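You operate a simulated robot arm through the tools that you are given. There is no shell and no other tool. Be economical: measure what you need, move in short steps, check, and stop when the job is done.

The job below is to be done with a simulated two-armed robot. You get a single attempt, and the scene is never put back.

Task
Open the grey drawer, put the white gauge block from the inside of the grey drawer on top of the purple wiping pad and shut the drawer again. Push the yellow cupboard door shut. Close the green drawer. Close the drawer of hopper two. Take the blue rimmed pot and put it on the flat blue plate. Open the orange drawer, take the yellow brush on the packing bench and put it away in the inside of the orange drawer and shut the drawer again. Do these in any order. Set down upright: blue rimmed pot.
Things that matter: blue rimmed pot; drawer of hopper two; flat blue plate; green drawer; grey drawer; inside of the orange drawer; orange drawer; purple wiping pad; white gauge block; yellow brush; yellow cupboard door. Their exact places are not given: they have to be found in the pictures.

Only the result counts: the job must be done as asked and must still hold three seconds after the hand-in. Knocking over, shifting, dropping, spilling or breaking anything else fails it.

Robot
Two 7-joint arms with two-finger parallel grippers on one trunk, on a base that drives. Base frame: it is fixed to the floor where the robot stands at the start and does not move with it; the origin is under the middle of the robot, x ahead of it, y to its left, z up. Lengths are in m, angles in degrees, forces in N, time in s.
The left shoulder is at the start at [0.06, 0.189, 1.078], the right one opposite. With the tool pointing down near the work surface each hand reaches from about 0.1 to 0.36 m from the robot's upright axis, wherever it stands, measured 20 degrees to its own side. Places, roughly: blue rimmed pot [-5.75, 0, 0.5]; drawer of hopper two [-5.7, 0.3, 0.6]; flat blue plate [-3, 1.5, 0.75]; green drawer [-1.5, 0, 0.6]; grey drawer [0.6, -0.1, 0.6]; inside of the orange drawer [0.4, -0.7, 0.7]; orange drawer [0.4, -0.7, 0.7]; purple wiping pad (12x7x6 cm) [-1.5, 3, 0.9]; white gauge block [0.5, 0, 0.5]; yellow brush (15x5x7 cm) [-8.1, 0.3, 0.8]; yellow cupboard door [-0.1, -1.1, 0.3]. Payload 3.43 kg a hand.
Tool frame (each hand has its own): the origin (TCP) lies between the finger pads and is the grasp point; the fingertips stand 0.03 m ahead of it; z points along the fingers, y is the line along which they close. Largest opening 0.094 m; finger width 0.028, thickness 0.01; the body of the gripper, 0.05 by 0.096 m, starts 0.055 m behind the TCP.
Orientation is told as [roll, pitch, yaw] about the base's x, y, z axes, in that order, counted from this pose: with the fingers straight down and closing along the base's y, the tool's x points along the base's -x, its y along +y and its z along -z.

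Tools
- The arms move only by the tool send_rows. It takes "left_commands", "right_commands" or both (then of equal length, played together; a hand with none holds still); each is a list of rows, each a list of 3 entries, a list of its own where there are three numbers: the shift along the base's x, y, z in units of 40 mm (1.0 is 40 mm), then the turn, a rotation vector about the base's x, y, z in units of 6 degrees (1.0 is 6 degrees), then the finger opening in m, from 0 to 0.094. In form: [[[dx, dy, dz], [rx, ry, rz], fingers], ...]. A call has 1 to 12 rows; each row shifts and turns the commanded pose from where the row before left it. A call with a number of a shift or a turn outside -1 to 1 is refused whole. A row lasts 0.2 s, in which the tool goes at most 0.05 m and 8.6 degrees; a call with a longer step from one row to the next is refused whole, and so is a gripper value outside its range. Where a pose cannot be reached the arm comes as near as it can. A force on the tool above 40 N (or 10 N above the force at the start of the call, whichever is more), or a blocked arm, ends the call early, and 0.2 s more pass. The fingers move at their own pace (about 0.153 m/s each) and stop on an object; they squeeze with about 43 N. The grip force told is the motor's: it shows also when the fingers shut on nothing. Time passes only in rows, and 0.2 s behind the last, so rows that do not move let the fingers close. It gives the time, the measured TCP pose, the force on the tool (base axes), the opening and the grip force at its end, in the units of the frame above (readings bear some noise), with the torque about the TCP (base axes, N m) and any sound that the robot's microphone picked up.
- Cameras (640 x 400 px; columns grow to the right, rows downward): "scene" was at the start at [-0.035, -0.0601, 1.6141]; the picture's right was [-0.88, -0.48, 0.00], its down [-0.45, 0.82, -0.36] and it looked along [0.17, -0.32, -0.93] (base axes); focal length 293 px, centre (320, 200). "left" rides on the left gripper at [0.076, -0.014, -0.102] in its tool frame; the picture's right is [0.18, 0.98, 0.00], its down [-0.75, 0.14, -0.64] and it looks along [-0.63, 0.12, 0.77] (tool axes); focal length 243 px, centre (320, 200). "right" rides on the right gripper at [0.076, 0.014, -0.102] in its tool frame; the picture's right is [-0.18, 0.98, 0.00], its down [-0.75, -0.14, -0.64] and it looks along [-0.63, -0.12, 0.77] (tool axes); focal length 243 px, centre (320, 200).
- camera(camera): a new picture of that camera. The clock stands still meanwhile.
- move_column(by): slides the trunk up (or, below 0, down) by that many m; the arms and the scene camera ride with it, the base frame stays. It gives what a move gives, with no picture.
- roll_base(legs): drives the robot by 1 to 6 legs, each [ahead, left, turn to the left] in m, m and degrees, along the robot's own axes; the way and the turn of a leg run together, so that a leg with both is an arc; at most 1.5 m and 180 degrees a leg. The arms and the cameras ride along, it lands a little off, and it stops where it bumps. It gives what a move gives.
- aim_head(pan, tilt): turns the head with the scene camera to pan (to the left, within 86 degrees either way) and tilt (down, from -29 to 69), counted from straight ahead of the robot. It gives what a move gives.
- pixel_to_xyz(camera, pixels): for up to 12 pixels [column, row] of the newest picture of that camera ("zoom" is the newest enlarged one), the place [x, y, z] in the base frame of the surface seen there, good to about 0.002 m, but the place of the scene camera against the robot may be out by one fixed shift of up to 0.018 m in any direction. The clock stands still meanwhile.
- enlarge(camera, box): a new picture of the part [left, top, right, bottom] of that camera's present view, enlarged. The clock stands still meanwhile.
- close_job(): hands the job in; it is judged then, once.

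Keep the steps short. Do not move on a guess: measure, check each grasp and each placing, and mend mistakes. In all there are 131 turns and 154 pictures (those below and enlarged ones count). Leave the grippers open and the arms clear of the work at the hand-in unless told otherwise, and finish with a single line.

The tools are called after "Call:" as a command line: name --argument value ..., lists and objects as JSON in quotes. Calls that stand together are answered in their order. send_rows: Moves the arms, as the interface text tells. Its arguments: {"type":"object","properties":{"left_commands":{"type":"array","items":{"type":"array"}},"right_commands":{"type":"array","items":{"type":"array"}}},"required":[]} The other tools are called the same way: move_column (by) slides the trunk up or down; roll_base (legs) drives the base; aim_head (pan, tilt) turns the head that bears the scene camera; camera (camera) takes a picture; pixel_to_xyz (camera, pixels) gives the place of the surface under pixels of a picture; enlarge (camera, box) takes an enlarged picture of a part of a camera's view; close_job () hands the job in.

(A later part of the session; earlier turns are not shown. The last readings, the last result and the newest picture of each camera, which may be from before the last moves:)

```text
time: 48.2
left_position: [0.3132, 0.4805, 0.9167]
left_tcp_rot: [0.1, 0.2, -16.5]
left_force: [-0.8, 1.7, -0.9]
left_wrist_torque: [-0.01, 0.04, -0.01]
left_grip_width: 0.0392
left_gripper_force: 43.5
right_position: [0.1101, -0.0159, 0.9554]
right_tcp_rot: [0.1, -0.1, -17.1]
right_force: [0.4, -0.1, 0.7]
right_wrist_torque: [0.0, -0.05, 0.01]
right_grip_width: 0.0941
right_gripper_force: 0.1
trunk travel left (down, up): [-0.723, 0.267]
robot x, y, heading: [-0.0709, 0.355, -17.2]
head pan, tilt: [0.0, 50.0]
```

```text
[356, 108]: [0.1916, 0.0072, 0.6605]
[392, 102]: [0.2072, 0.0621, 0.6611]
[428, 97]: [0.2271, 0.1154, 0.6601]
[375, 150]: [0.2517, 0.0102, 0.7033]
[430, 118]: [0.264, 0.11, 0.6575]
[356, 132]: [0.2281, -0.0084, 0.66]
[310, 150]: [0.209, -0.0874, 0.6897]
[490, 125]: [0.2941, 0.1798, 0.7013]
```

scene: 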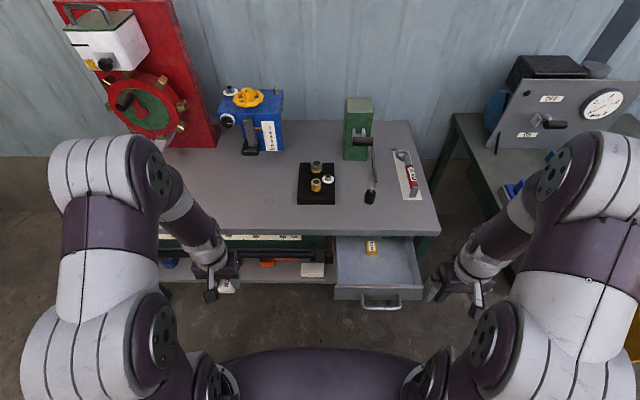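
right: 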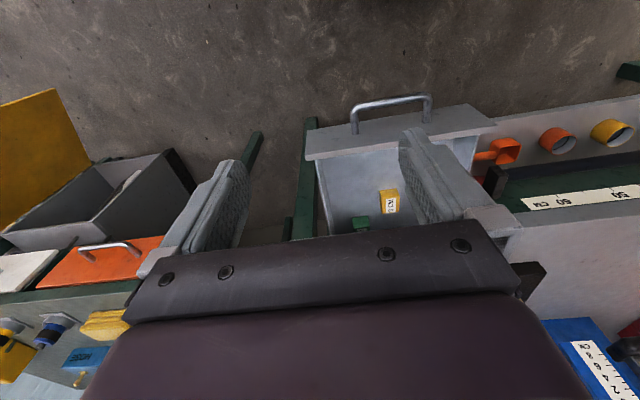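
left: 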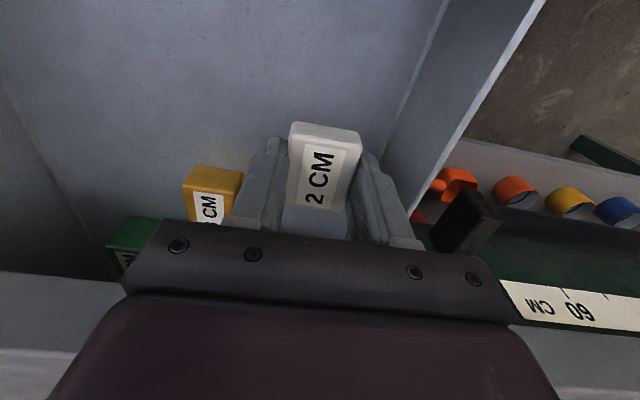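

Bar centre (0.208,0.062,0.660). I bring the right hand (fingers shut) down in front of the bar.

Call:
send_rows --right_commands '[[[0.091, 0.299, -0.885], [0, 0, 0], 0.0], [[0.091, 0.299, -0.885], [0, 0, 0], 0.0], [[0.091, 0.299, -0.885], [0, 0, 0], 0.0], [[0.091, 0.299, -0.885], [0, 0, 0], 0.0], [[0.091, 0.299, -0.885], [0, 0, 0], 0.0], [[0.091, 0.299, -0.885], [0, 0, 0], 0.0], [[0.091, 0.299, -0.885], [0, 0, 0], 0.0], [[0.091, 0.299, -0.885], [0, 0, 0], 0.0]]'

Call:
camera --camera "right"

```text
time: 50.0
left_position: [0.3148, 0.4789, 0.9151]
left_tcp_rot: [0.1, 0.2, -16.4]
left_force: [-0.1, 0.5, -1.6]
left_wrist_torque: [0.0, 0.05, 0.02]
left_grip_width: 0.0393
left_gripper_force: 42.4
right_position: [0.1394, 0.0791, 0.672]
right_tcp_rot: [-0.1, 0.1, -17.1]
right_force: [0.6, 0.2, -0.4]
right_wrist_torque: [0.01, -0.03, -0.02]
right_grip_width: 0.0
right_gripper_force: 32.4
trunk travel left (down, up): [-0.723, 0.267]
robot x, y, heading: [-0.0737, 0.3543, -17.2]
head pan, tilt: [0.0, 50.0]
```

```text
127 pictures are left
```

right: 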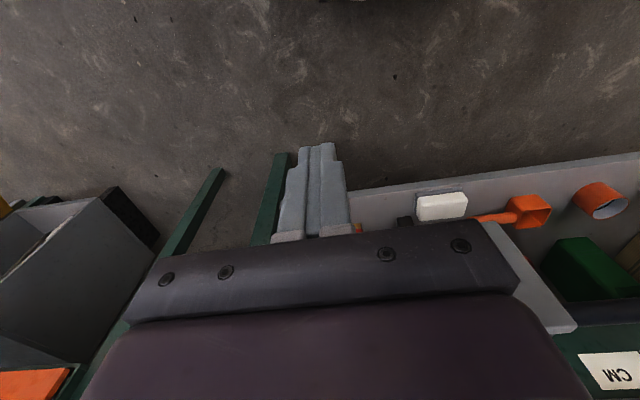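

In place. I push forward with the arm.

Call:
send_rows --right_commands '[[[0.76, -0.234, 0], [0, 0, 0], 0.0], [[0.76, -0.234, 0], [0, 0, 0], 0.0], [[0.76, -0.234, 0], [0, 0, 0], 0.0], [[0.76, -0.234, 0], [0, 0, 0], 0.0], [[0.76, -0.234, 0], [0, 0, 0], 0.0], [[0.76, -0.234, 0], [0, 0, 0], 0.0], [[0.57, -0.175, 0], [0, 0, 0], 0.0], [[0.38, -0.117, 0], [0, 0, 0], 0.0], [[0.3, -0.09, 0], [0, 0, 0], 0.0]]'

Call:
camera --camera "scene"

```text
time: 52.0
left_position: [0.3124, 0.4785, 0.9148]
left_tcp_rot: [0.0, 0.2, -16.5]
left_force: [-0.4, 0.0, -2.2]
left_wrist_torque: [-0.03, -0.01, 0.0]
left_grip_width: 0.0392
left_gripper_force: 43.2
right_position: [0.3728, 0.0085, 0.6725]
right_tcp_rot: [0.0, 0.0, -17.1]
right_force: [-2.3, -2.3, -2.4]
right_wrist_torque: [-0.01, 0.18, -0.06]
right_grip_width: 0.0001
right_gripper_force: 33.2
trunk travel left (down, up): [-0.723, 0.267]
robot x, y, heading: [-0.0777, 0.3518, -17.2]
head pan, tilt: [0.0, 50.0]
```

```text
126 pictures are left
```

scene: 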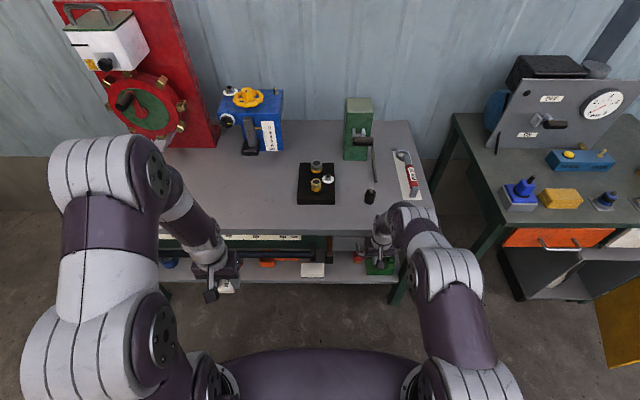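

Almost shut; a few more millimetres until it resists.

Call:
send_rows --right_commands '[[[0.15, -0.045, 0], [0, 0, 0], 0.0], [[0.15, -0.045, 0], [0, 0, 0], 0.0], [[0.15, -0.045, 0], [0, 0, 0], 0.0], [[0.15, -0.045, 0], [0, 0, 0], 0.0], [[0.15, -0.045, 0], [0, 0, 0], 0.0], [[0.15, -0.045, 0], [0, 0, 0], 0.0]]'

```text
time: 52.8
left_position: [0.313, 0.4794, 0.9146]
left_tcp_rot: [0.2, 0.2, -16.5]
left_force: [0.7, 0.1, -1.4]
left_wrist_torque: [0.03, 0.01, -0.02]
left_grip_width: 0.0391
left_gripper_force: 43.3
right_position: [0.3765, 0.0076, 0.6669]
right_tcp_rot: [0.0, 1.6, -17.1]
right_force: [-15.0, 6.5, 15.4]
right_wrist_torque: [0.0, 0.08, 0.03]
right_grip_width: 0.0002
right_gripper_force: 32.9
trunk travel left (down, up): [-0.723, 0.267]
robot x, y, heading: [-0.0712, 0.3574, -17.0]
head pan, tilt: [0.0, 50.0]
stopped in row 3 (right hand): the force on the tool passed its limit (the readings are from after the stop); the commanded pose is now the measured one
```

It resists now: shut. I back the right hand off and up, and check the drawer.

Call:
send_rows --right_commands '[[[-0.8, 0.25, 0], [0, 0, 0], 0.0], [[-0.8, 0.25, 0], [0, 0, 0], 0.0], [[-0.8, 0.25, 0.5], [0, 0, 0], 0.0], [[-0.8, 0.25, 0.8], [0, 0, 0], 0.0], [[-0.8, 0.25, 0.9], [0, 0, 0], 0.0], [[-0.5, 0, 0.9], [0, 0, 0], 0.0], [[0, 0, 0.9], [0, 0, 0], 0.0], [[0, 0, 0.9], [0, 0, 0], 0.0], [[0, 0, 0.9], [0, 0, 0], 0.0], [[0, 0, 0.9], [0, 0, 0], 0.0]]'

Call:
camera --camera "right"

Call:
aim_head --pan -50 --tilt 40

Call:
camera --camera "scene"

```text
time: 55.0
left_position: [0.3116, 0.4803, 0.9158]
left_tcp_rot: [0.0, 0.0, -16.4]
left_force: [-0.6, -0.2, -0.6]
left_wrist_torque: [-0.01, 0.0, 0.03]
left_grip_width: 0.0392
left_gripper_force: 42.9
right_position: [0.2009, 0.0571, 0.9363]
right_tcp_rot: [0.0, 1.1, -17.2]
right_force: [0.2, 0.1, 0.9]
right_wrist_torque: [-0.01, 0.0, -0.03]
right_grip_width: 0.0002
right_gripper_force: 32.4
trunk travel left (down, up): [-0.723, 0.267]
robot x, y, heading: [-0.0739, 0.3529, -17.1]
head pan, tilt: [0.0, 50.0]
```

```text
125 pictures are left
```

right: 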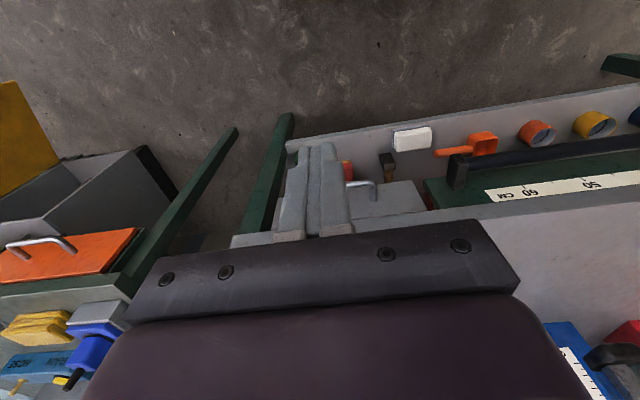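

```text
time: 56.1
left_position: [0.3122, 0.4799, 0.9158]
left_tcp_rot: [0.1, 0.3, -16.5]
left_force: [0.2, -0.6, 0.2]
left_wrist_torque: [-0.03, 0.01, 0.01]
left_grip_width: 0.039
left_gripper_force: 42.5
right_position: [0.2014, 0.0565, 0.9356]
right_tcp_rot: [0.0, 1.1, -17.0]
right_force: [0.5, 0.1, 0.7]
right_wrist_torque: [0.0, 0.0, -0.04]
right_grip_width: 0.0001
right_gripper_force: 32.9
trunk travel left (down, up): [-0.723, 0.267]
robot x, y, heading: [-0.0735, 0.3535, -17.3]
head pan, tilt: [-50.0, 40.0]
```

```text
124 pictures are left
```

scene: 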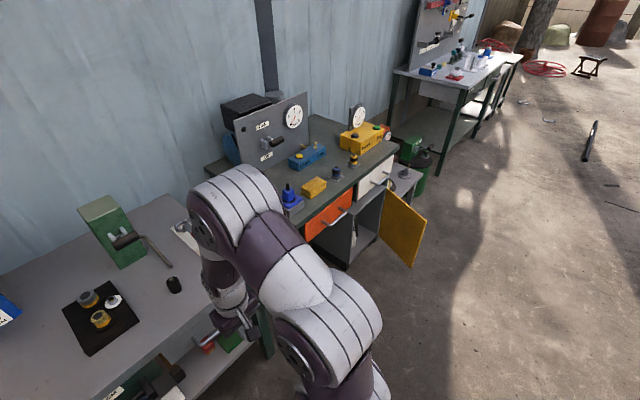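

I check the handle position and measure the yellow door and orange bench.

Call:
pixel_to_xyz --camera "right" --pixels '[[352, 184], [365, 182], [374, 184], [400, 195]]'

Call:
pixel_to_xyz --camera "scene" --pixels '[[386, 190], [424, 222], [411, 266], [381, 232], [396, 152], [306, 222], [352, 195], [354, 212], [310, 238], [346, 268], [380, 182], [325, 215]]'

```text
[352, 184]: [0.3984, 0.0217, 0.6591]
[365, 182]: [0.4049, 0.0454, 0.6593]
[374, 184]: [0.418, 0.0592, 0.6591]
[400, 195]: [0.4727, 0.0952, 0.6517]
```

```text
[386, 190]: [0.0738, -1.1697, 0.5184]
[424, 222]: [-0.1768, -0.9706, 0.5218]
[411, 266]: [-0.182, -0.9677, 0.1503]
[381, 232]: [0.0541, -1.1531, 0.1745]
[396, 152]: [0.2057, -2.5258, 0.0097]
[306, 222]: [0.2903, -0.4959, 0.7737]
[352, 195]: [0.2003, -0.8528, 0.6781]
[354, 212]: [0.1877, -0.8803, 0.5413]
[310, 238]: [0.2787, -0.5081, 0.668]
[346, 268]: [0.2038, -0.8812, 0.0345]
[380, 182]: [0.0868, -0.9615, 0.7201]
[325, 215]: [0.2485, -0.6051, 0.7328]
```

The grey drawer is shut (handle back on its first line). The yellow door stands from hinge (0.07,-1.17) to free edge (-0.18,-0.97), z 0.15–0.52. I drive to stand at about (-0.54,-0.98), heading 15°, to push its outer side with the right hand.

Call:
roll_base --legs '[[-0.45, 0, 0], [0, 0, 32], [-0.419, -1.41, 0]]'

Call:
aim_head --pan -20 --tilt 55

Call:
camera --camera "scene"

```text
time: 67.1
left_position: [-0.2808, -0.6427, 0.915]
left_tcp_rot: [0.0, 0.2, 14.1]
left_force: [-0.7, -0.5, -0.8]
left_wrist_torque: [0.0, -0.02, 0.01]
left_grip_width: 0.039
left_gripper_force: 43.0
right_position: [-0.1606, -1.0643, 0.9368]
right_tcp_rot: [0.0, 1.0, 13.4]
right_force: [-0.4, -0.2, -0.8]
right_wrist_torque: [0.02, 0.0, -0.02]
right_grip_width: 0.0001
right_gripper_force: 33.4
trunk travel left (down, up): [-0.723, 0.267]
robot x, y, heading: [-0.5518, -0.9494, 13.5]
head pan, tilt: [-50.0, 40.0]
```

```text
time: 68.0
left_position: [-0.2793, -0.6435, 0.9153]
left_tcp_rot: [0.1, 0.2, 14.2]
left_force: [-0.3, -0.4, -1.2]
left_wrist_torque: [0.03, 0.02, -0.01]
left_grip_width: 0.0391
left_gripper_force: 43.1
right_position: [-0.1608, -1.0645, 0.9367]
right_tcp_rot: [0.0, 1.0, 13.6]
right_force: [0.3, -0.5, 0.0]
right_wrist_torque: [-0.01, 0.0, 0.0]
right_grip_width: 0.0
right_gripper_force: 32.7
trunk travel left (down, up): [-0.723, 0.267]
robot x, y, heading: [-0.5486, -0.9516, 13.3]
head pan, tilt: [-20.0, 55.0]
```

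```text
123 pictures are left
```

scene: 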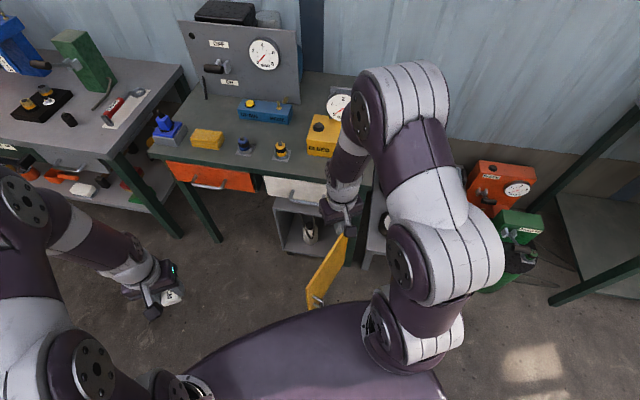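

I measure the door's top edge and edge corners.

Call:
enlarge --camera "scene" --box '[260, 180, 420, 320]'

Call:
pixel_to_xyz --camera "scene" --pixels '[[345, 236], [308, 286], [325, 264], [306, 306], [340, 215], [290, 180], [380, 170], [275, 205], [370, 265]]'

Call:
camera --camera "right"

```text
2.86 times, centred on (340, 250) of scene
```

zoom: 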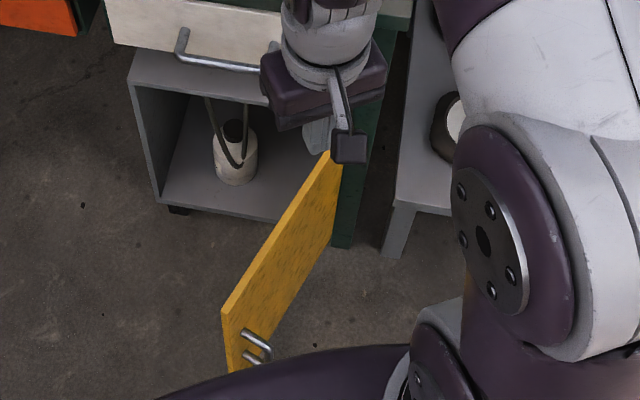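

```text
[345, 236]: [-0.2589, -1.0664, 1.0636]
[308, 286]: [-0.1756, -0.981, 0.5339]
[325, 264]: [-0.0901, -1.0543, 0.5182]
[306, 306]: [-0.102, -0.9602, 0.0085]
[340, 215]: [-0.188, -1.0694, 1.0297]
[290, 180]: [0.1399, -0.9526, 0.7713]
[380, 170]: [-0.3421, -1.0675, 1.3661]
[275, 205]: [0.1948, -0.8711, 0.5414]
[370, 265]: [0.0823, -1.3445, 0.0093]
```

```text
121 pictures are left
```

right: 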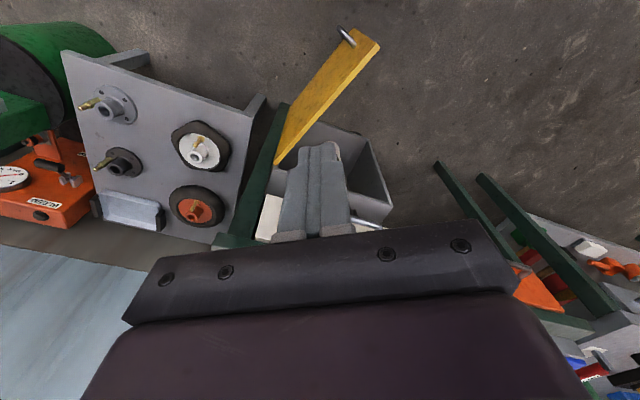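

Call:
pixel_to_xyz --camera "right" --pixels '[[376, 42], [362, 33], [281, 162], [285, 125], [347, 37], [330, 75], [110, 70], [250, 120], [260, 100], [340, 130], [180, 100]]'

```text
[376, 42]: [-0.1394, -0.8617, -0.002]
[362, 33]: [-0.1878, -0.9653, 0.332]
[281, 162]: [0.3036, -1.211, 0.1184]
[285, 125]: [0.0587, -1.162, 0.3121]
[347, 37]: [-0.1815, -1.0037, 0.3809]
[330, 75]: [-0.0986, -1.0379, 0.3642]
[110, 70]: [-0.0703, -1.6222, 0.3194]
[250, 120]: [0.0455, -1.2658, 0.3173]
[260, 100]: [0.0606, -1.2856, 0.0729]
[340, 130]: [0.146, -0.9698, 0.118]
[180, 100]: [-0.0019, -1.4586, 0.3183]
```

Plan: lower the trunk 0.3, bring the right fingers to z 0.455 on the door's outer side at about (-0.145,-1.085), then push in an arc around the hinge.

Call:
move_column --by -0.3

Call:
send_rows --right_commands '[[[0.08, -0.1, -0.91], [0, 0, 0], 0.0], [[0.08, -0.1, -0.91], [0, 0, 0], 0.0], [[0.08, -0.1, -0.91], [0, 0, 0], 0.0], [[0.08, -0.1, -0.91], [0, 0, 0], 0.0], [[0.08, -0.1, -0.91], [0, 0, 0], 0.0]]'

Call:
camera --camera "right"

Call:
camera --camera "scene"

```text
time: 71.0
left_position: [-0.28, -0.6431, 0.6149]
left_tcp_rot: [0.0, 0.3, 14.0]
left_force: [-0.1, -1.2, -1.1]
left_wrist_torque: [-0.03, 0.01, -0.01]
left_grip_width: 0.0392
left_gripper_force: 43.5
right_position: [-0.1595, -1.0643, 0.6359]
right_tcp_rot: [-0.1, 1.1, 13.4]
right_force: [-0.5, 0.3, -0.2]
right_wrist_torque: [-0.04, 0.01, -0.03]
right_grip_width: 0.0001
right_gripper_force: 33.4
trunk travel left (down, up): [-0.423, 0.567]
robot x, y, heading: [-0.553, -0.9518, 13.4]
head pan, tilt: [-20.0, 55.0]
```

```text
time: 72.2
left_position: [-0.2793, -0.6433, 0.6145]
left_tcp_rot: [0.1, 0.2, 14.2]
left_force: [-0.2, 0.4, -1.9]
left_wrist_torque: [0.03, -0.02, 0.01]
left_grip_width: 0.0392
left_gripper_force: 43.1
right_position: [-0.1459, -1.0866, 0.4527]
right_tcp_rot: [0.0, 0.9, 13.5]
right_force: [-0.7, -0.4, -0.2]
right_wrist_torque: [-0.01, 0.04, 0.0]
right_grip_width: 0.0
right_gripper_force: 32.6
trunk travel left (down, up): [-0.423, 0.567]
robot x, y, heading: [-0.5535, -0.9501, 13.1]
head pan, tilt: [-20.0, 55.0]
```

```text
120 pictures are left
```

right: 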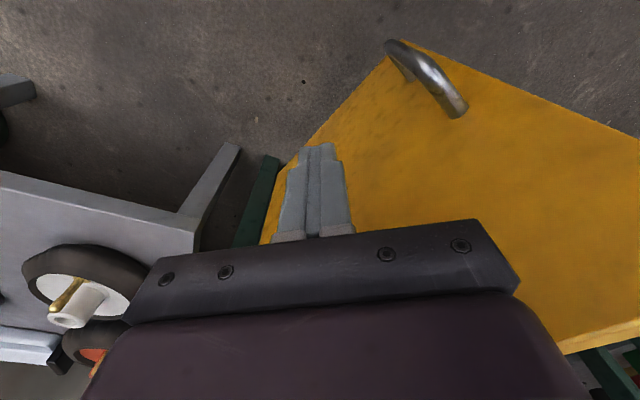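

```text
119 pictures are left
```

scene: 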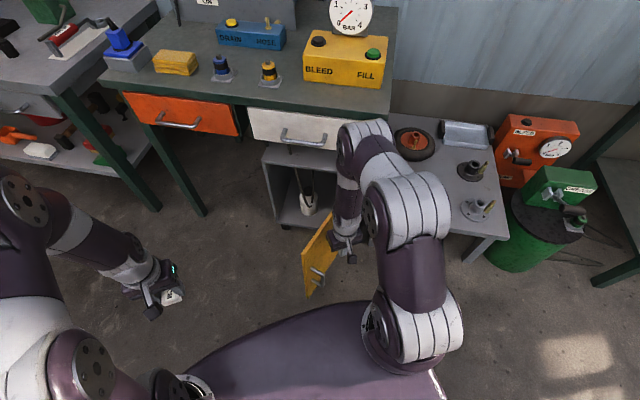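

The wrist would later meet the white drawer's handle above, so I tilt the fingers forward 48° while pushing low. I tilt first.

Call:
roll_base --legs '[[-0.1, 0, 0]]'

Call:
send_rows --right_commands '[[[0.3, 0.07, 0], [0.232, -0.973, 0], 0.0], [[0.3, 0.07, 0], [0.232, -0.973, 0], 0.0], [[0.3, 0.07, 0], [0.232, -0.973, 0], 0.0], [[0.3, 0.07, 0], [0.232, -0.973, 0], 0.0], [[0.3, 0.07, 0], [0.232, -0.973, 0], 0.0], [[0.3, 0.07, 0], [0.232, -0.973, 0], 0.0], [[0.3, 0.07, 0], [0.232, -0.973, 0], 0.0], [[0.3, 0.07, 0], [0.232, -0.973, 0], 0.0]]'

Call:
camera --camera "scene"

```text
time: 73.4
left_position: [-0.3765, -0.6674, 0.615]
left_tcp_rot: [0.2, 0.1, 14.0]
left_force: [-0.8, -0.6, -1.1]
left_wrist_torque: [-0.02, 0.0, -0.01]
left_grip_width: 0.0391
left_gripper_force: 42.8
right_position: [-0.2437, -1.11, 0.4548]
right_tcp_rot: [0.0, 1.1, 13.3]
right_force: [-0.2, 0.7, 0.2]
right_wrist_torque: [-0.02, 0.03, 0.03]
right_grip_width: 0.0
right_gripper_force: 33.6
trunk travel left (down, up): [-0.423, 0.567]
robot x, y, heading: [-0.6425, -0.9707, 13.4]
head pan, tilt: [-20.0, 55.0]
```

```text
time: 75.2
left_position: [-0.3746, -0.6666, 0.613]
left_tcp_rot: [0.1, 0.2, 13.9]
left_force: [-0.5, 0.1, -2.3]
left_wrist_torque: [0.01, -0.02, 0.02]
left_grip_width: 0.0387
left_gripper_force: 43.3
right_position: [-0.1472, -1.0886, 0.4536]
right_tcp_rot: [0.2, -47.0, 13.2]
right_force: [-0.7, 0.4, 0.5]
right_wrist_torque: [0.0, -0.01, 0.0]
right_grip_width: 0.0002
right_gripper_force: 32.9
trunk travel left (down, up): [-0.423, 0.567]
robot x, y, heading: [-0.6422, -0.9716, 13.1]
head pan, tilt: [-20.0, 55.0]
```

```text
118 pictures are left
```

scene: 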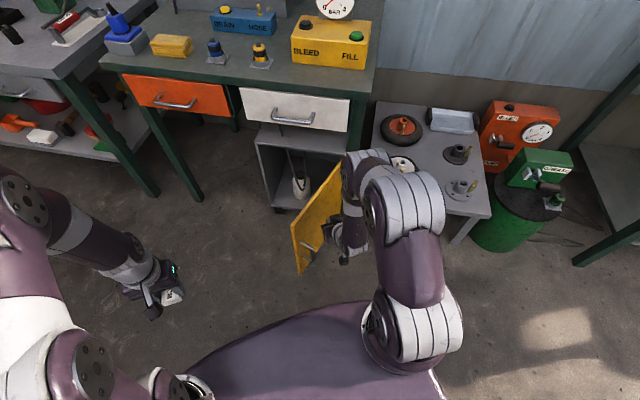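

Good. Now I push the door along its arc.

Call:
send_rows --right_commands '[[[0.56, 0.5, 0], [0, 0, 0], 0.0], [[0.56, 0.5, 0], [0, 0, 0], 0.0], [[0.6, 0.45, 0], [0, 0, 0], 0.0], [[0.65, 0.35, 0], [0, 0, 0], 0.0], [[0.71, 0.25, 0], [0, 0, 0], 0.0], [[0.71, 0.22, 0], [0, 0, 0], 0.0], [[0.71, 0.1, 0], [0, 0, 0], 0.0], [[0.7, 0, 0], [0, 0, 0], 0.0]]'

Call:
camera --camera "scene"

Call:
camera --camera "right"

```text
time: 77.0
left_position: [-0.3753, -0.6669, 0.614]
left_tcp_rot: [0.1, 0.2, 13.9]
left_force: [0.3, 0.0, -2.1]
left_wrist_torque: [-0.03, 0.0, -0.04]
left_grip_width: 0.039
left_gripper_force: 43.6
right_position: [0.0605, -0.9943, 0.4563]
right_tcp_rot: [0.2, -46.8, 13.2]
right_force: [-0.3, -0.2, 0.3]
right_wrist_torque: [-0.05, 0.01, -0.03]
right_grip_width: 0.0001
right_gripper_force: 32.8
trunk travel left (down, up): [-0.423, 0.567]
robot x, y, heading: [-0.6428, -0.9714, 13.1]
head pan, tilt: [-20.0, 55.0]
```

```text
117 pictures are left
```

scene: 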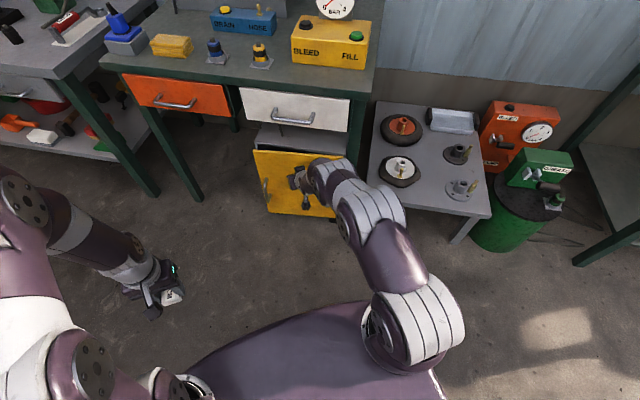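

```text
116 pictures are left
```

right: 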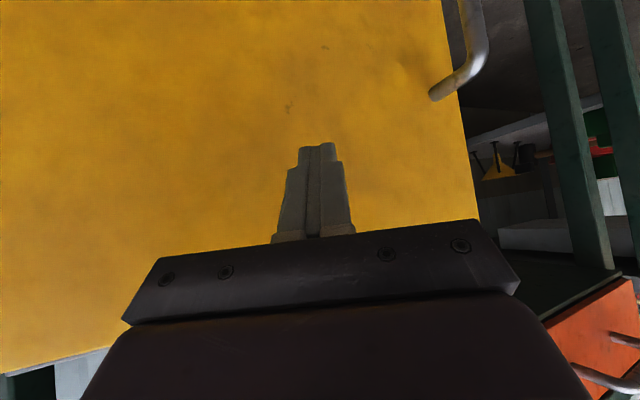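

The door is nearly shut. I continue forward until it resists.

Call:
send_rows --right_commands '[[[0.5, -0.05, 0], [0, 0, 0], 0.0], [[0.5, -0.05, 0], [0, 0, 0], 0.0], [[0.4, -0.05, 0], [0, 0, 0], 0.0], [[0.3, -0.05, 0], [0, 0, 0], 0.0], [[0.3, -0.05, 0], [0, 0, 0], 0.0], [[0.3, -0.05, 0], [0, 0, 0], 0.0], [[0.2, -0.05, 0], [0, 0, 0], 0.0], [[0.2, -0.05, 0], [0, 0, 0], 0.0]]'

Call:
camera --camera "scene"

```text
time: 77.7
left_position: [-0.3819, -0.6679, 0.6161]
left_tcp_rot: [0.0, -0.2, 13.9]
left_force: [-0.4, 0.0, -0.9]
left_wrist_torque: [0.01, 0.0, -0.03]
left_grip_width: 0.0393
left_gripper_force: 43.3
right_position: [0.0903, -0.9963, 0.4541]
right_tcp_rot: [0.0, -46.1, 13.7]
right_force: [-46.9, -3.1, 35.0]
right_wrist_torque: [-0.08, -0.6, -0.22]
right_grip_width: 0.0002
right_gripper_force: 33.2
trunk travel left (down, up): [-0.423, 0.567]
robot x, y, heading: [-0.6454, -0.9717, 13.5]
head pan, tilt: [-20.0, 55.0]
stopped in row 3 (right hand): the force on the tool passed its limit (the readings are from after the stop); the commanded pose is now the measured one
```

```text
115 pictures are left
```

scene: 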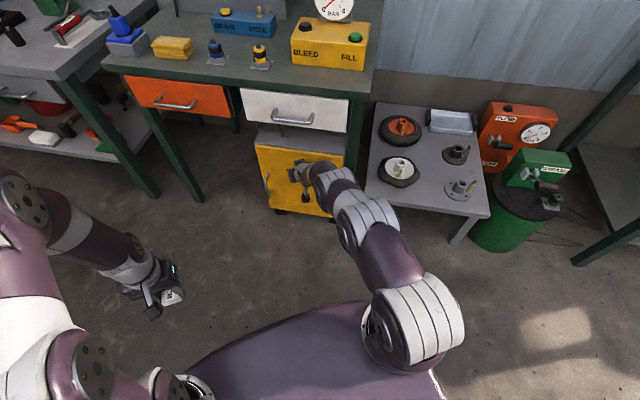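

Strong resistance. I retreat and check the door.

Call:
send_rows --right_commands '[[[-0.8, -0.2, 0], [0, 0, 0], 0.0], [[-0.8, -0.2, 0], [0, 0, 0], 0.0], [[-0.8, -0.2, 0], [0, 0, 0], 0.0], [[-0.8, -0.2, 0], [0, 0, 0], 0.0], [[-0.3, -0.07, 0.3], [-0.232, 0.973, 0], 0.0], [[-0.3, -0.07, 0.3], [-0.232, 0.973, 0], 0.0], [[-0.3, -0.07, 0.3], [-0.232, 0.973, 0], 0.0], [[-0.3, -0.07, 0.3], [-0.232, 0.973, 0], 0.0], [[-0.3, -0.07, 0.3], [-0.232, 0.973, 0], 0.0], [[-0.3, -0.07, 0.3], [-0.232, 0.973, 0], 0.0], [[-0.3, -0.07, 0.3], [-0.232, 0.973, 0], 0.094], [[-0.3, -0.07, 0.3], [-0.19, 0.8, 0], 0.094]]'

Call:
enlarge --camera "scene" --box '[220, 70, 400, 230]'

Call:
pixel_to_xyz --camera "zoom" --pixels '[[130, 280], [430, 290], [280, 310], [140, 450], [100, 100], [300, 120]]'

```text
time: 80.3
left_position: [-0.3767, -0.6663, 0.6145]
left_tcp_rot: [0.1, 0.3, 13.9]
left_force: [0.3, -0.9, -0.8]
left_wrist_torque: [-0.01, 0.0, 0.01]
left_grip_width: 0.0393
left_gripper_force: 43.4
right_position: [-0.1245, -1.0505, 0.5407]
right_tcp_rot: [0.3, 1.4, 13.5]
right_force: [-0.4, 0.2, -0.1]
right_wrist_torque: [-0.01, -0.03, -0.02]
right_grip_width: 0.0939
right_gripper_force: 0.1
right hand out of reach, approached as far as the arm can: row 9
trunk travel left (down, up): [-0.423, 0.567]
robot x, y, heading: [-0.6461, -0.9697, 13.3]
head pan, tilt: [-20.0, 55.0]
```

```text
2.50 times, centred on (310, 150) of scene
```

zoom: 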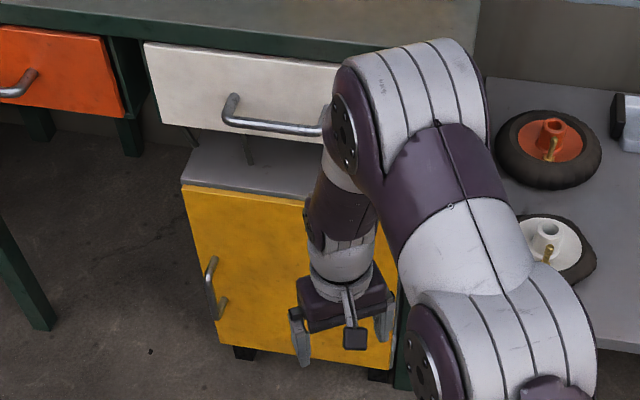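

```text
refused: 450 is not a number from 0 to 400
```

The door is shut flush. I raise the trunk and look to my left/behind before driving off.

Call:
move_column --by 0.35

Call:
roll_base --legs '[[-0.1, 0, 0], [0, 0, 30]]'

Call:
aim_head --pan 86 --tilt 35

Call:
camera --camera "scene"

```text
time: 83.7
left_position: [-0.3761, -0.6669, 0.9655]
left_tcp_rot: [0.0, 0.1, 13.9]
left_force: [-0.5, 0.5, -1.3]
left_wrist_torque: [0.04, 0.0, -0.02]
left_grip_width: 0.0388
left_gripper_force: 42.8
right_position: [-0.1235, -1.0504, 0.8905]
right_tcp_rot: [0.2, 1.3, 13.4]
right_force: [-0.2, 0.4, -0.4]
right_wrist_torque: [0.0, -0.01, 0.04]
right_grip_width: 0.0941
right_gripper_force: 0.1
trunk travel left (down, up): [-0.773, 0.217]
robot x, y, heading: [-0.6431, -0.9736, 13.2]
head pan, tilt: [-20.0, 55.0]
```

```text
time: 86.3
left_position: [-0.657, -0.5951, 0.9652]
left_tcp_rot: [0.1, 0.3, 43.4]
left_force: [0.1, -0.2, -1.6]
left_wrist_torque: [0.05, -0.01, -0.02]
left_grip_width: 0.0392
left_gripper_force: 43.5
right_position: [-0.2497, -0.8039, 0.8907]
right_tcp_rot: [0.1, 1.2, 42.9]
right_force: [0.2, 0.0, -0.2]
right_wrist_torque: [0.02, -0.03, 0.02]
right_grip_width: 0.094
right_gripper_force: 0.1
trunk travel left (down, up): [-0.773, 0.217]
robot x, y, heading: [-0.746, -0.9938, 42.9]
head pan, tilt: [-20.0, 55.0]
```

```text
time: 88.1
left_position: [-0.656, -0.5959, 0.9654]
left_tcp_rot: [0.1, 0.2, 43.4]
left_force: [-0.1, -0.4, -0.6]
left_wrist_torque: [-0.01, 0.04, 0.02]
left_grip_width: 0.0391
left_gripper_force: 43.0
right_position: [-0.2487, -0.805, 0.8905]
right_tcp_rot: [0.2, 1.3, 43.0]
right_force: [-0.5, 0.4, -0.3]
right_wrist_torque: [-0.01, -0.04, -0.02]
right_grip_width: 0.0938
right_gripper_force: 0.1
trunk travel left (down, up): [-0.773, 0.217]
robot x, y, heading: [-0.742, -0.9921, 42.8]
head pan, tilt: [85.9, 35.0]
```

```text
113 pictures are left
```

scene: 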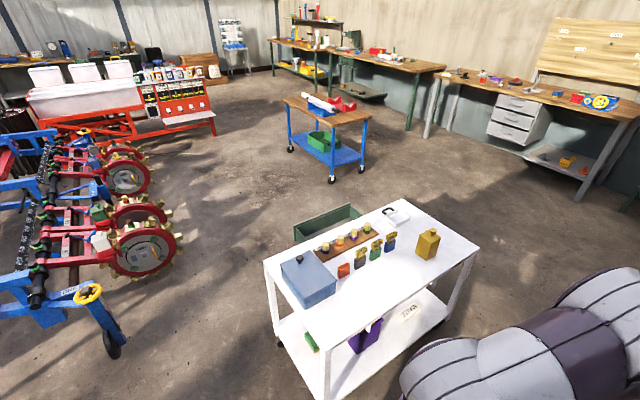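

I see the white table with the open green drawer on its far side, the hoppers far away, the wood bench on the right. I measure several.

Call:
pixel_to_xyz --camera "scene" --pixels '[[264, 263], [400, 198], [478, 254], [325, 350], [294, 240], [360, 212], [325, 225], [370, 115], [480, 75], [545, 95], [330, 175], [150, 130]]'

Call:
enlarge --camera "scene" --box '[430, 50, 640, 180]'

Call:
enlarge --camera "scene" --box '[0, 0, 400, 250]'

```text
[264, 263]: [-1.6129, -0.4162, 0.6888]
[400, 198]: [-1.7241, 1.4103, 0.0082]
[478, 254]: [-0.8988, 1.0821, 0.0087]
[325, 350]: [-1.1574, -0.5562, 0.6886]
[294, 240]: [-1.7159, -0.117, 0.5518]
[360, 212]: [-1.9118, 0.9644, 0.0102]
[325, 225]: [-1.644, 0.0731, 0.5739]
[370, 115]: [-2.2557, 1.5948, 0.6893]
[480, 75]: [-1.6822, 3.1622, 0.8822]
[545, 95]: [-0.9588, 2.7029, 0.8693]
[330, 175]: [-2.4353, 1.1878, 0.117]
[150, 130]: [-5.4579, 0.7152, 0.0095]
```

```text
3.05 times, centred on (535, 115) of scene
```

zoom: 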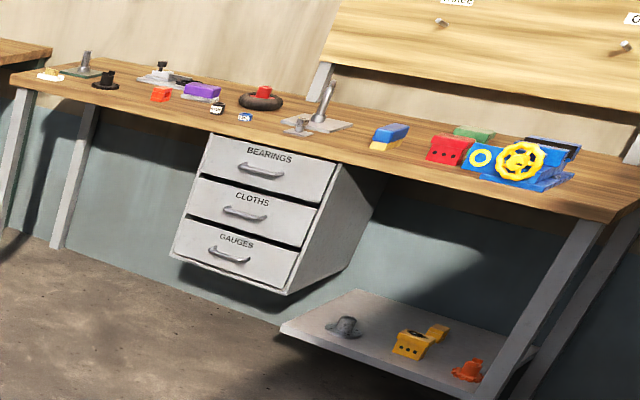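

```text
1.60 times, centred on (200, 125) of scene
```

zoom: 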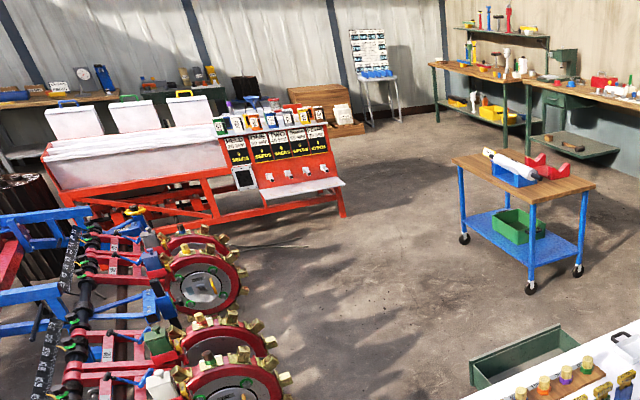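

The purple pad should be on the wood bench near (-1.65,3.16). I drive round the white table on its near side, raise the trunk, and stop at a distance.

Call:
move_column --by 0.2

Call:
roll_base --legs '[[0.25, -0.23, 0], [0, 0, 47.2], [1.0, 0, 0], [1.0, 0, 0], [0.45, 0.6, 0], [0.4, 0.6, 0]]'

Call:
aim_head --pan 0 --tilt 35

Call:
camera --camera "scene"

```text
time: 90.3
left_position: [-0.6569, -0.5944, 1.1646]
left_tcp_rot: [0.1, 0.2, 43.4]
left_force: [0.0, -0.6, -1.5]
left_wrist_torque: [-0.01, 0.01, 0.0]
left_grip_width: 0.039
left_gripper_force: 42.7
right_position: [-0.2485, -0.8046, 1.0898]
right_tcp_rot: [0.2, 1.2, 43.0]
right_force: [0.3, 0.3, -0.4]
right_wrist_torque: [-0.01, 0.01, -0.02]
right_grip_width: 0.0938
right_gripper_force: 0.0
trunk travel left (down, up): [-0.973, 0.017]
robot x, y, heading: [-0.7459, -0.9936, 42.8]
head pan, tilt: [85.9, 35.0]
```

```text
time: 111.5
left_position: [-1.7479, 2.2598, 1.1657]
left_tcp_rot: [0.1, 0.0, 87.3]
left_force: [-0.3, 1.0, -0.8]
left_wrist_torque: [-0.03, 0.0, 0.02]
left_grip_width: 0.0393
left_gripper_force: 42.8
right_position: [-1.3086, 2.3931, 1.0906]
right_tcp_rot: [0.2, 1.3, 86.9]
right_force: [-0.3, -0.4, 0.2]
right_wrist_torque: [0.0, 0.01, -0.01]
right_grip_width: 0.0941
right_gripper_force: 0.0
trunk travel left (down, up): [-0.973, 0.017]
robot x, y, heading: [-1.5366, 1.9166, 86.6]
head pan, tilt: [85.9, 35.0]
```

```text
time: 113.1
left_position: [-1.7489, 2.2607, 1.1648]
left_tcp_rot: [0.1, 0.2, 87.3]
left_force: [-0.2, 0.5, -2.0]
left_wrist_torque: [0.03, 0.01, 0.01]
left_grip_width: 0.039
left_gripper_force: 43.0
right_position: [-1.3102, 2.3933, 1.0904]
right_tcp_rot: [0.3, 1.3, 86.8]
right_force: [-0.1, -0.5, 0.1]
right_wrist_torque: [-0.02, 0.0, 0.0]
right_grip_width: 0.094
right_gripper_force: 0.1
trunk travel left (down, up): [-0.973, 0.017]
robot x, y, heading: [-1.5365, 1.9134, 86.7]
head pan, tilt: [0.0, 35.0]
```

```text
110 pictures are left
```

scene: 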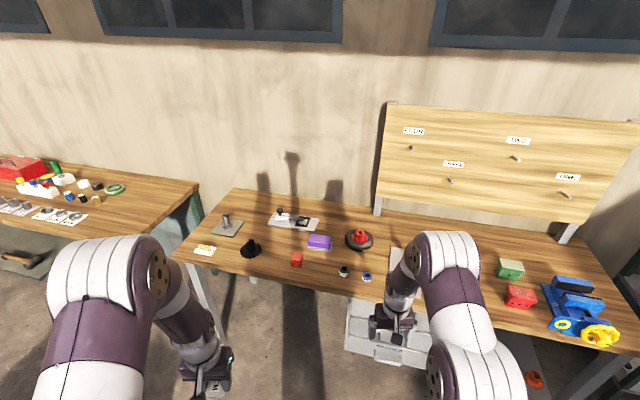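

Purple pad at (319,242). I enlarge and measure.

Call:
enlarge --camera "scene" --box '[230, 190, 390, 290]'

Call:
pixel_to_xyz --camera "zoom" --pixels '[[318, 178], [402, 180], [398, 208], [315, 202], [358, 193], [358, 228], [305, 215], [405, 245], [270, 260], [455, 310], [300, 140], [60, 230]]'

```text
4.00 times, centred on (310, 240) of scene
```

zoom: 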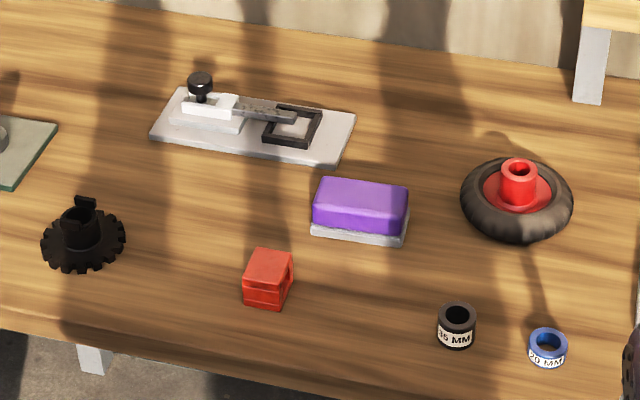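

```text
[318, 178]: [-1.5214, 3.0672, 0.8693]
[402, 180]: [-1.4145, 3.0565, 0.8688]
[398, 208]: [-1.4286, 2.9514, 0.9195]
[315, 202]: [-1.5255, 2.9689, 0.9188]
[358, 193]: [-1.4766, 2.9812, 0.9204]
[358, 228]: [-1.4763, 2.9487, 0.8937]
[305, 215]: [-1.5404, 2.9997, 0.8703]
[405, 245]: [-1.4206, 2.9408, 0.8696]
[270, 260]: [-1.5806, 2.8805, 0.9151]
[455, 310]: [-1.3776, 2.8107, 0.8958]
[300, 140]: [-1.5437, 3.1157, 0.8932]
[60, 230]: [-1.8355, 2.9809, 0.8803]
```

Pad top centre about (-1.473,2.985,0.92). I move the base 0.43 ahead and 0.234 right, then reach forward with the left arm part way and look.

Call:
roll_base --legs '[[0.43, -0.234, 0]]'

Call:
send_rows --left_commands '[[[0.04, 0.8, 0], [0, 0, 0], 0.03], [[0.04, 0.8, 0], [0, 0, 0], 0.03], [[0.04, 0.8, 0], [0, 0, 0], 0.03], [[0.04, 0.8, 0], [0, 0, 0], 0.03], [[0.04, 0.8, -0.3], [0, 0, 0], 0.03], [[0.04, 0.8, -0.3], [0, 0, 0], 0.03]]'

Call:
camera --camera "left"

Call:
camera --camera "scene"

```text
time: 116.0
left_position: [-1.4866, 2.6756, 1.1654]
left_tcp_rot: [0.1, 0.2, 86.5]
left_force: [-0.3, 0.1, -0.4]
left_wrist_torque: [0.0, 0.0, -0.01]
left_grip_width: 0.039
left_gripper_force: 43.2
right_position: [-1.0451, 2.8013, 1.0901]
right_tcp_rot: [0.1, 1.2, 86.0]
right_force: [-0.6, 0.4, -0.1]
right_wrist_torque: [0.01, -0.02, 0.02]
right_grip_width: 0.0937
right_gripper_force: 0.1
trunk travel left (down, up): [-0.973, 0.017]
robot x, y, heading: [-1.2808, 2.3273, 86.1]
head pan, tilt: [0.0, 35.0]
```

```text
time: 117.4
left_position: [-1.4761, 2.8669, 1.1417]
left_tcp_rot: [0.0, 0.3, 86.5]
left_force: [-0.8, 0.4, -1.7]
left_wrist_torque: [-0.03, 0.01, -0.02]
left_grip_width: 0.0391
left_gripper_force: 43.3
right_position: [-1.0448, 2.8043, 1.0885]
right_tcp_rot: [0.2, 1.4, 86.2]
right_force: [-0.4, 0.1, -0.4]
right_wrist_torque: [-0.05, -0.01, 0.0]
right_grip_width: 0.094
right_gripper_force: 0.1
trunk travel left (down, up): [-0.973, 0.017]
robot x, y, heading: [-1.2779, 2.3246, 85.7]
head pan, tilt: [0.0, 35.0]
```

```text
108 pictures are left
```

left: 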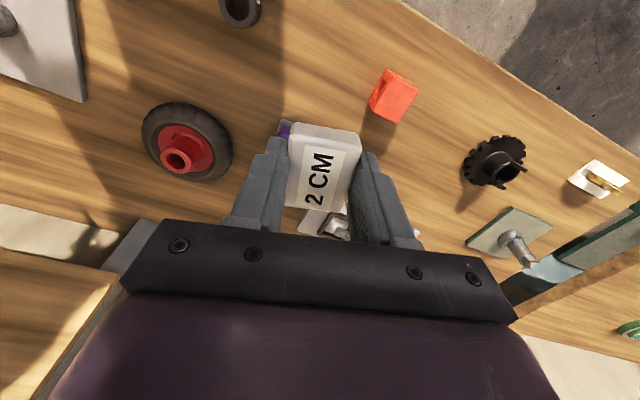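

```text
107 pictures are left
```

scene: 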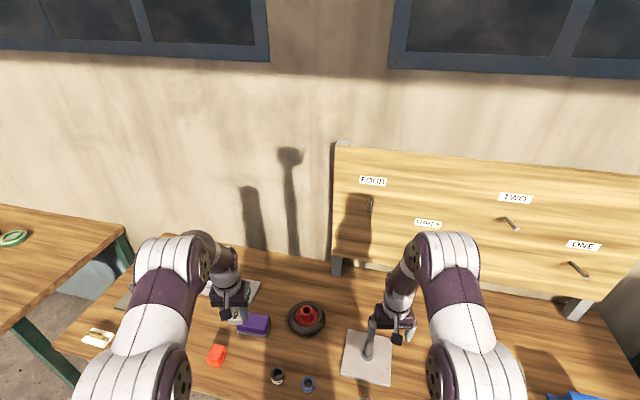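

The right gripper is close to a standing rod (370,335). I measure the rod and pad.

Call:
enlarge --camera "scene" --box '[180, 270, 440, 400]'

Call:
pixel_to_xyz --camera "scene" --pixels '[[370, 320], [368, 355], [394, 318], [245, 322], [262, 318], [268, 333], [240, 333], [395, 338]]'

```text
2.46 times, centred on (310, 335) of scene
```

zoom: 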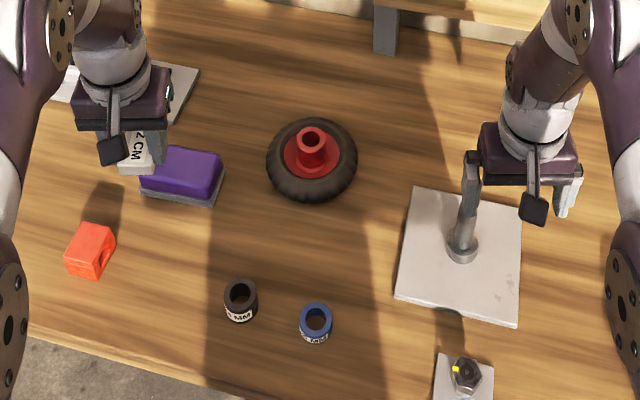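

```text
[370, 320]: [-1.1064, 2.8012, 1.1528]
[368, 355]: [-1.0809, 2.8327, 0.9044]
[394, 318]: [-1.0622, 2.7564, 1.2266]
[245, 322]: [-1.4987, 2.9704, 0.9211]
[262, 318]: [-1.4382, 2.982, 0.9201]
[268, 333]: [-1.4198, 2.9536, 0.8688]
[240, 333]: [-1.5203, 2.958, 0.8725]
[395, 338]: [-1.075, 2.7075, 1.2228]
```

The rod stands under the right fingers' side but untouched. I raise the right hand 0.12, and move the left hand over the pad at z 1.0, then look.

Call:
send_rows --left_commands '[[[0, 0.9, 0], [0, 0, 0], 0.03], [[-0.05, 0.9, 0], [0, 0, 0], 0.03], [[-0.05, 0.9, 0], [0, 0, 0], 0.03], [[0, 0.05, -0.8], [0, 0, 0], 0.03], [[0, 0, -0.8], [0, 0, 0], 0.03], [[0, 0, -0.8], [0, 0, 0], 0.03], [[0, 0, -0.8], [0, 0, 0], 0.03]]' --right_commands '[[[0, 0, 0.5], [0, 0, 0], 0.094], [[0, 0, 0.5], [0, 0, 0], 0.094], [[0, 0, 0.5], [0, 0, 0], 0.094], [[0, 0, 0.5], [0, 0, 0], 0.094], [[0, 0, 0.5], [0, 0, 0], 0.094], [[0, 0, 0.5], [0, 0, 0], 0.094], [[0, 0, 0], [0, 0, 0], 0.094]]'

Call:
camera --camera "left"

Call:
enlarge --camera "scene" --box '[180, 270, 440, 400]'

```text
time: 119.0
left_position: [-1.4803, 2.9583, 1.018]
left_tcp_rot: [0.2, 0.0, 86.5]
left_force: [0.5, -0.5, -0.7]
left_wrist_torque: [-0.03, 0.01, 0.02]
left_grip_width: 0.0391
left_gripper_force: 42.8
left hand out of reach, approached as far as the arm can: row 3
right_position: [-1.0439, 2.8012, 1.209]
right_tcp_rot: [0.1, 1.3, 86.1]
right_force: [0.1, 0.6, -0.1]
right_wrist_torque: [-0.02, 0.02, 0.04]
right_grip_width: 0.094
right_gripper_force: 0.2
trunk travel left (down, up): [-0.973, 0.017]
robot x, y, heading: [-1.2747, 2.3252, 86.0]
head pan, tilt: [0.0, 35.0]
```

```text
105 pictures are left
```

left: 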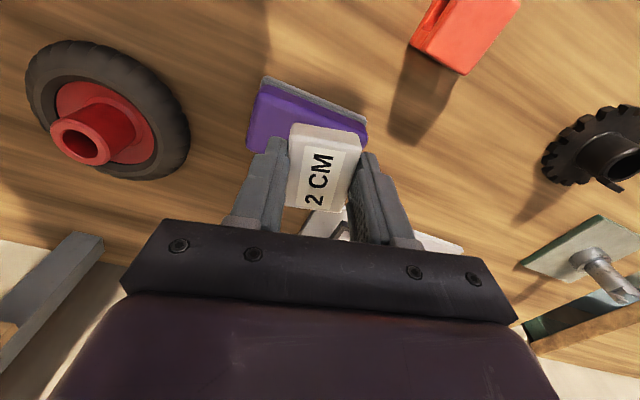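

```text
2.46 times, centred on (310, 335) of scene
```

zoom: 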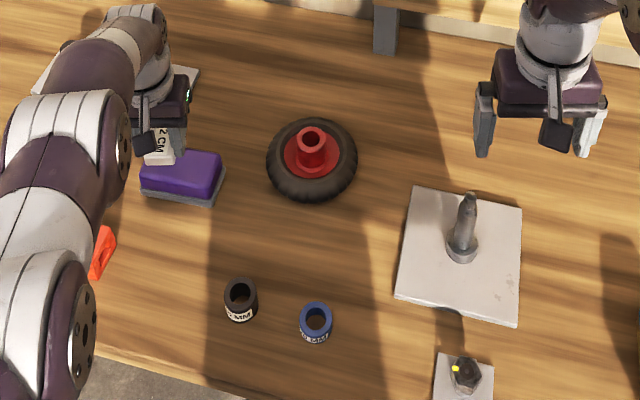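

I measure the pad in the left view.

Call:
pixel_to_xyz --camera "left" --pixels '[[262, 85], [250, 142], [365, 132], [320, 110], [270, 115], [358, 140], [305, 95]]'

Call:
pixel_to_xyz --camera "scene" --pixels '[[200, 330], [212, 290], [190, 375], [225, 320]]'

```text
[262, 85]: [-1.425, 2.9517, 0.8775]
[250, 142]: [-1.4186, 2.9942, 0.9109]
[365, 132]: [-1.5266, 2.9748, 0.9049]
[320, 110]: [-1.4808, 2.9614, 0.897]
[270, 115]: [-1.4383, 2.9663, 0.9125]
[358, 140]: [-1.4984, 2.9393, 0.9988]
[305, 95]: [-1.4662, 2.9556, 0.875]
```

```text
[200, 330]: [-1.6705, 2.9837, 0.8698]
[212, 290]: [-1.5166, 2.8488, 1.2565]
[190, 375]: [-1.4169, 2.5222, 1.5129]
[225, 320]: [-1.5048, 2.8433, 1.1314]
```

The pad's centre is at about (-1.468,2.997), top 0.913; the block is 4 cm short and the arm at its reach, so I roll the base 4 cm ahead, then lower.

Call:
roll_base --legs '[[0.042, -0.01, 0]]'

Call:
send_rows --left_commands '[[[0, 0, -0.5], [0, 0, 0], 0.03], [[0, 0, -0.5], [0, 0, 0], 0.03], [[0, 0, -0.3], [0, 0, 0], 0.03], [[0, 0, 0], [0, 0, 0], 0.03]]'

Call:
camera --camera "left"

Call:
enlarge --camera "scene" --box '[180, 270, 340, 370]'

```text
time: 119.9
left_position: [-1.4675, 2.9924, 1.0228]
left_tcp_rot: [0.0, -0.2, 86.5]
left_force: [0.1, -0.2, -0.2]
left_wrist_torque: [0.05, -0.05, 0.01]
left_grip_width: 0.0393
left_gripper_force: 43.4
right_position: [-1.0338, 2.8346, 1.2149]
right_tcp_rot: [0.1, 1.0, 86.1]
right_force: [-1.4, -0.8, 0.6]
right_wrist_torque: [0.06, -0.05, 0.0]
right_grip_width: 0.0943
right_gripper_force: 0.1
trunk travel left (down, up): [-0.973, 0.017]
robot x, y, heading: [-1.266, 2.3675, 86.1]
head pan, tilt: [0.0, 35.0]
```

```text
time: 120.9
left_position: [-1.4667, 2.9925, 0.9773]
left_tcp_rot: [0.1, 0.1, 86.5]
left_force: [0.3, 0.5, -1.7]
left_wrist_torque: [-0.03, -0.02, 0.0]
left_grip_width: 0.0393
left_gripper_force: 42.9
left hand out of reach, approached as far as the arm can: row 2
right_position: [-1.0313, 2.8428, 1.2094]
right_tcp_rot: [0.2, 1.3, 86.1]
right_force: [0.7, 0.1, -0.6]
right_wrist_torque: [-0.01, -0.02, 0.02]
right_grip_width: 0.0938
right_gripper_force: 0.1
trunk travel left (down, up): [-0.973, 0.017]
robot x, y, heading: [-1.2625, 2.3696, 85.6]
head pan, tilt: [0.0, 35.0]
```

```text
103 pictures are left
```

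left: 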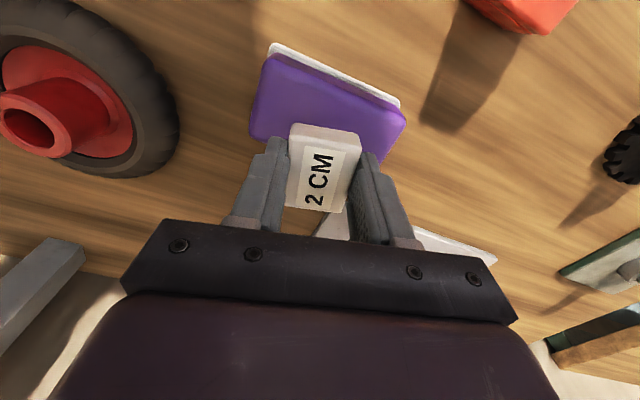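

```text
4.00 times, centred on (260, 320) of scene
```

zoom: 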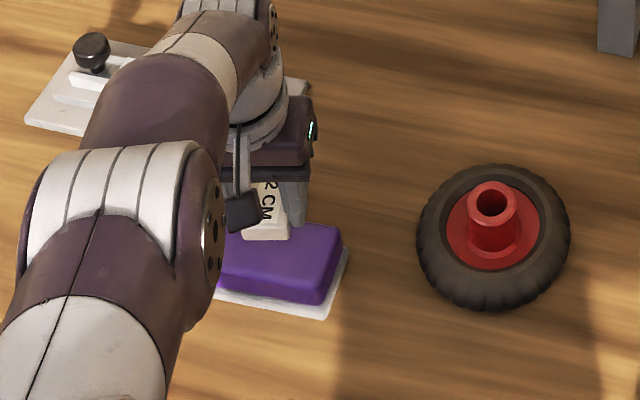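

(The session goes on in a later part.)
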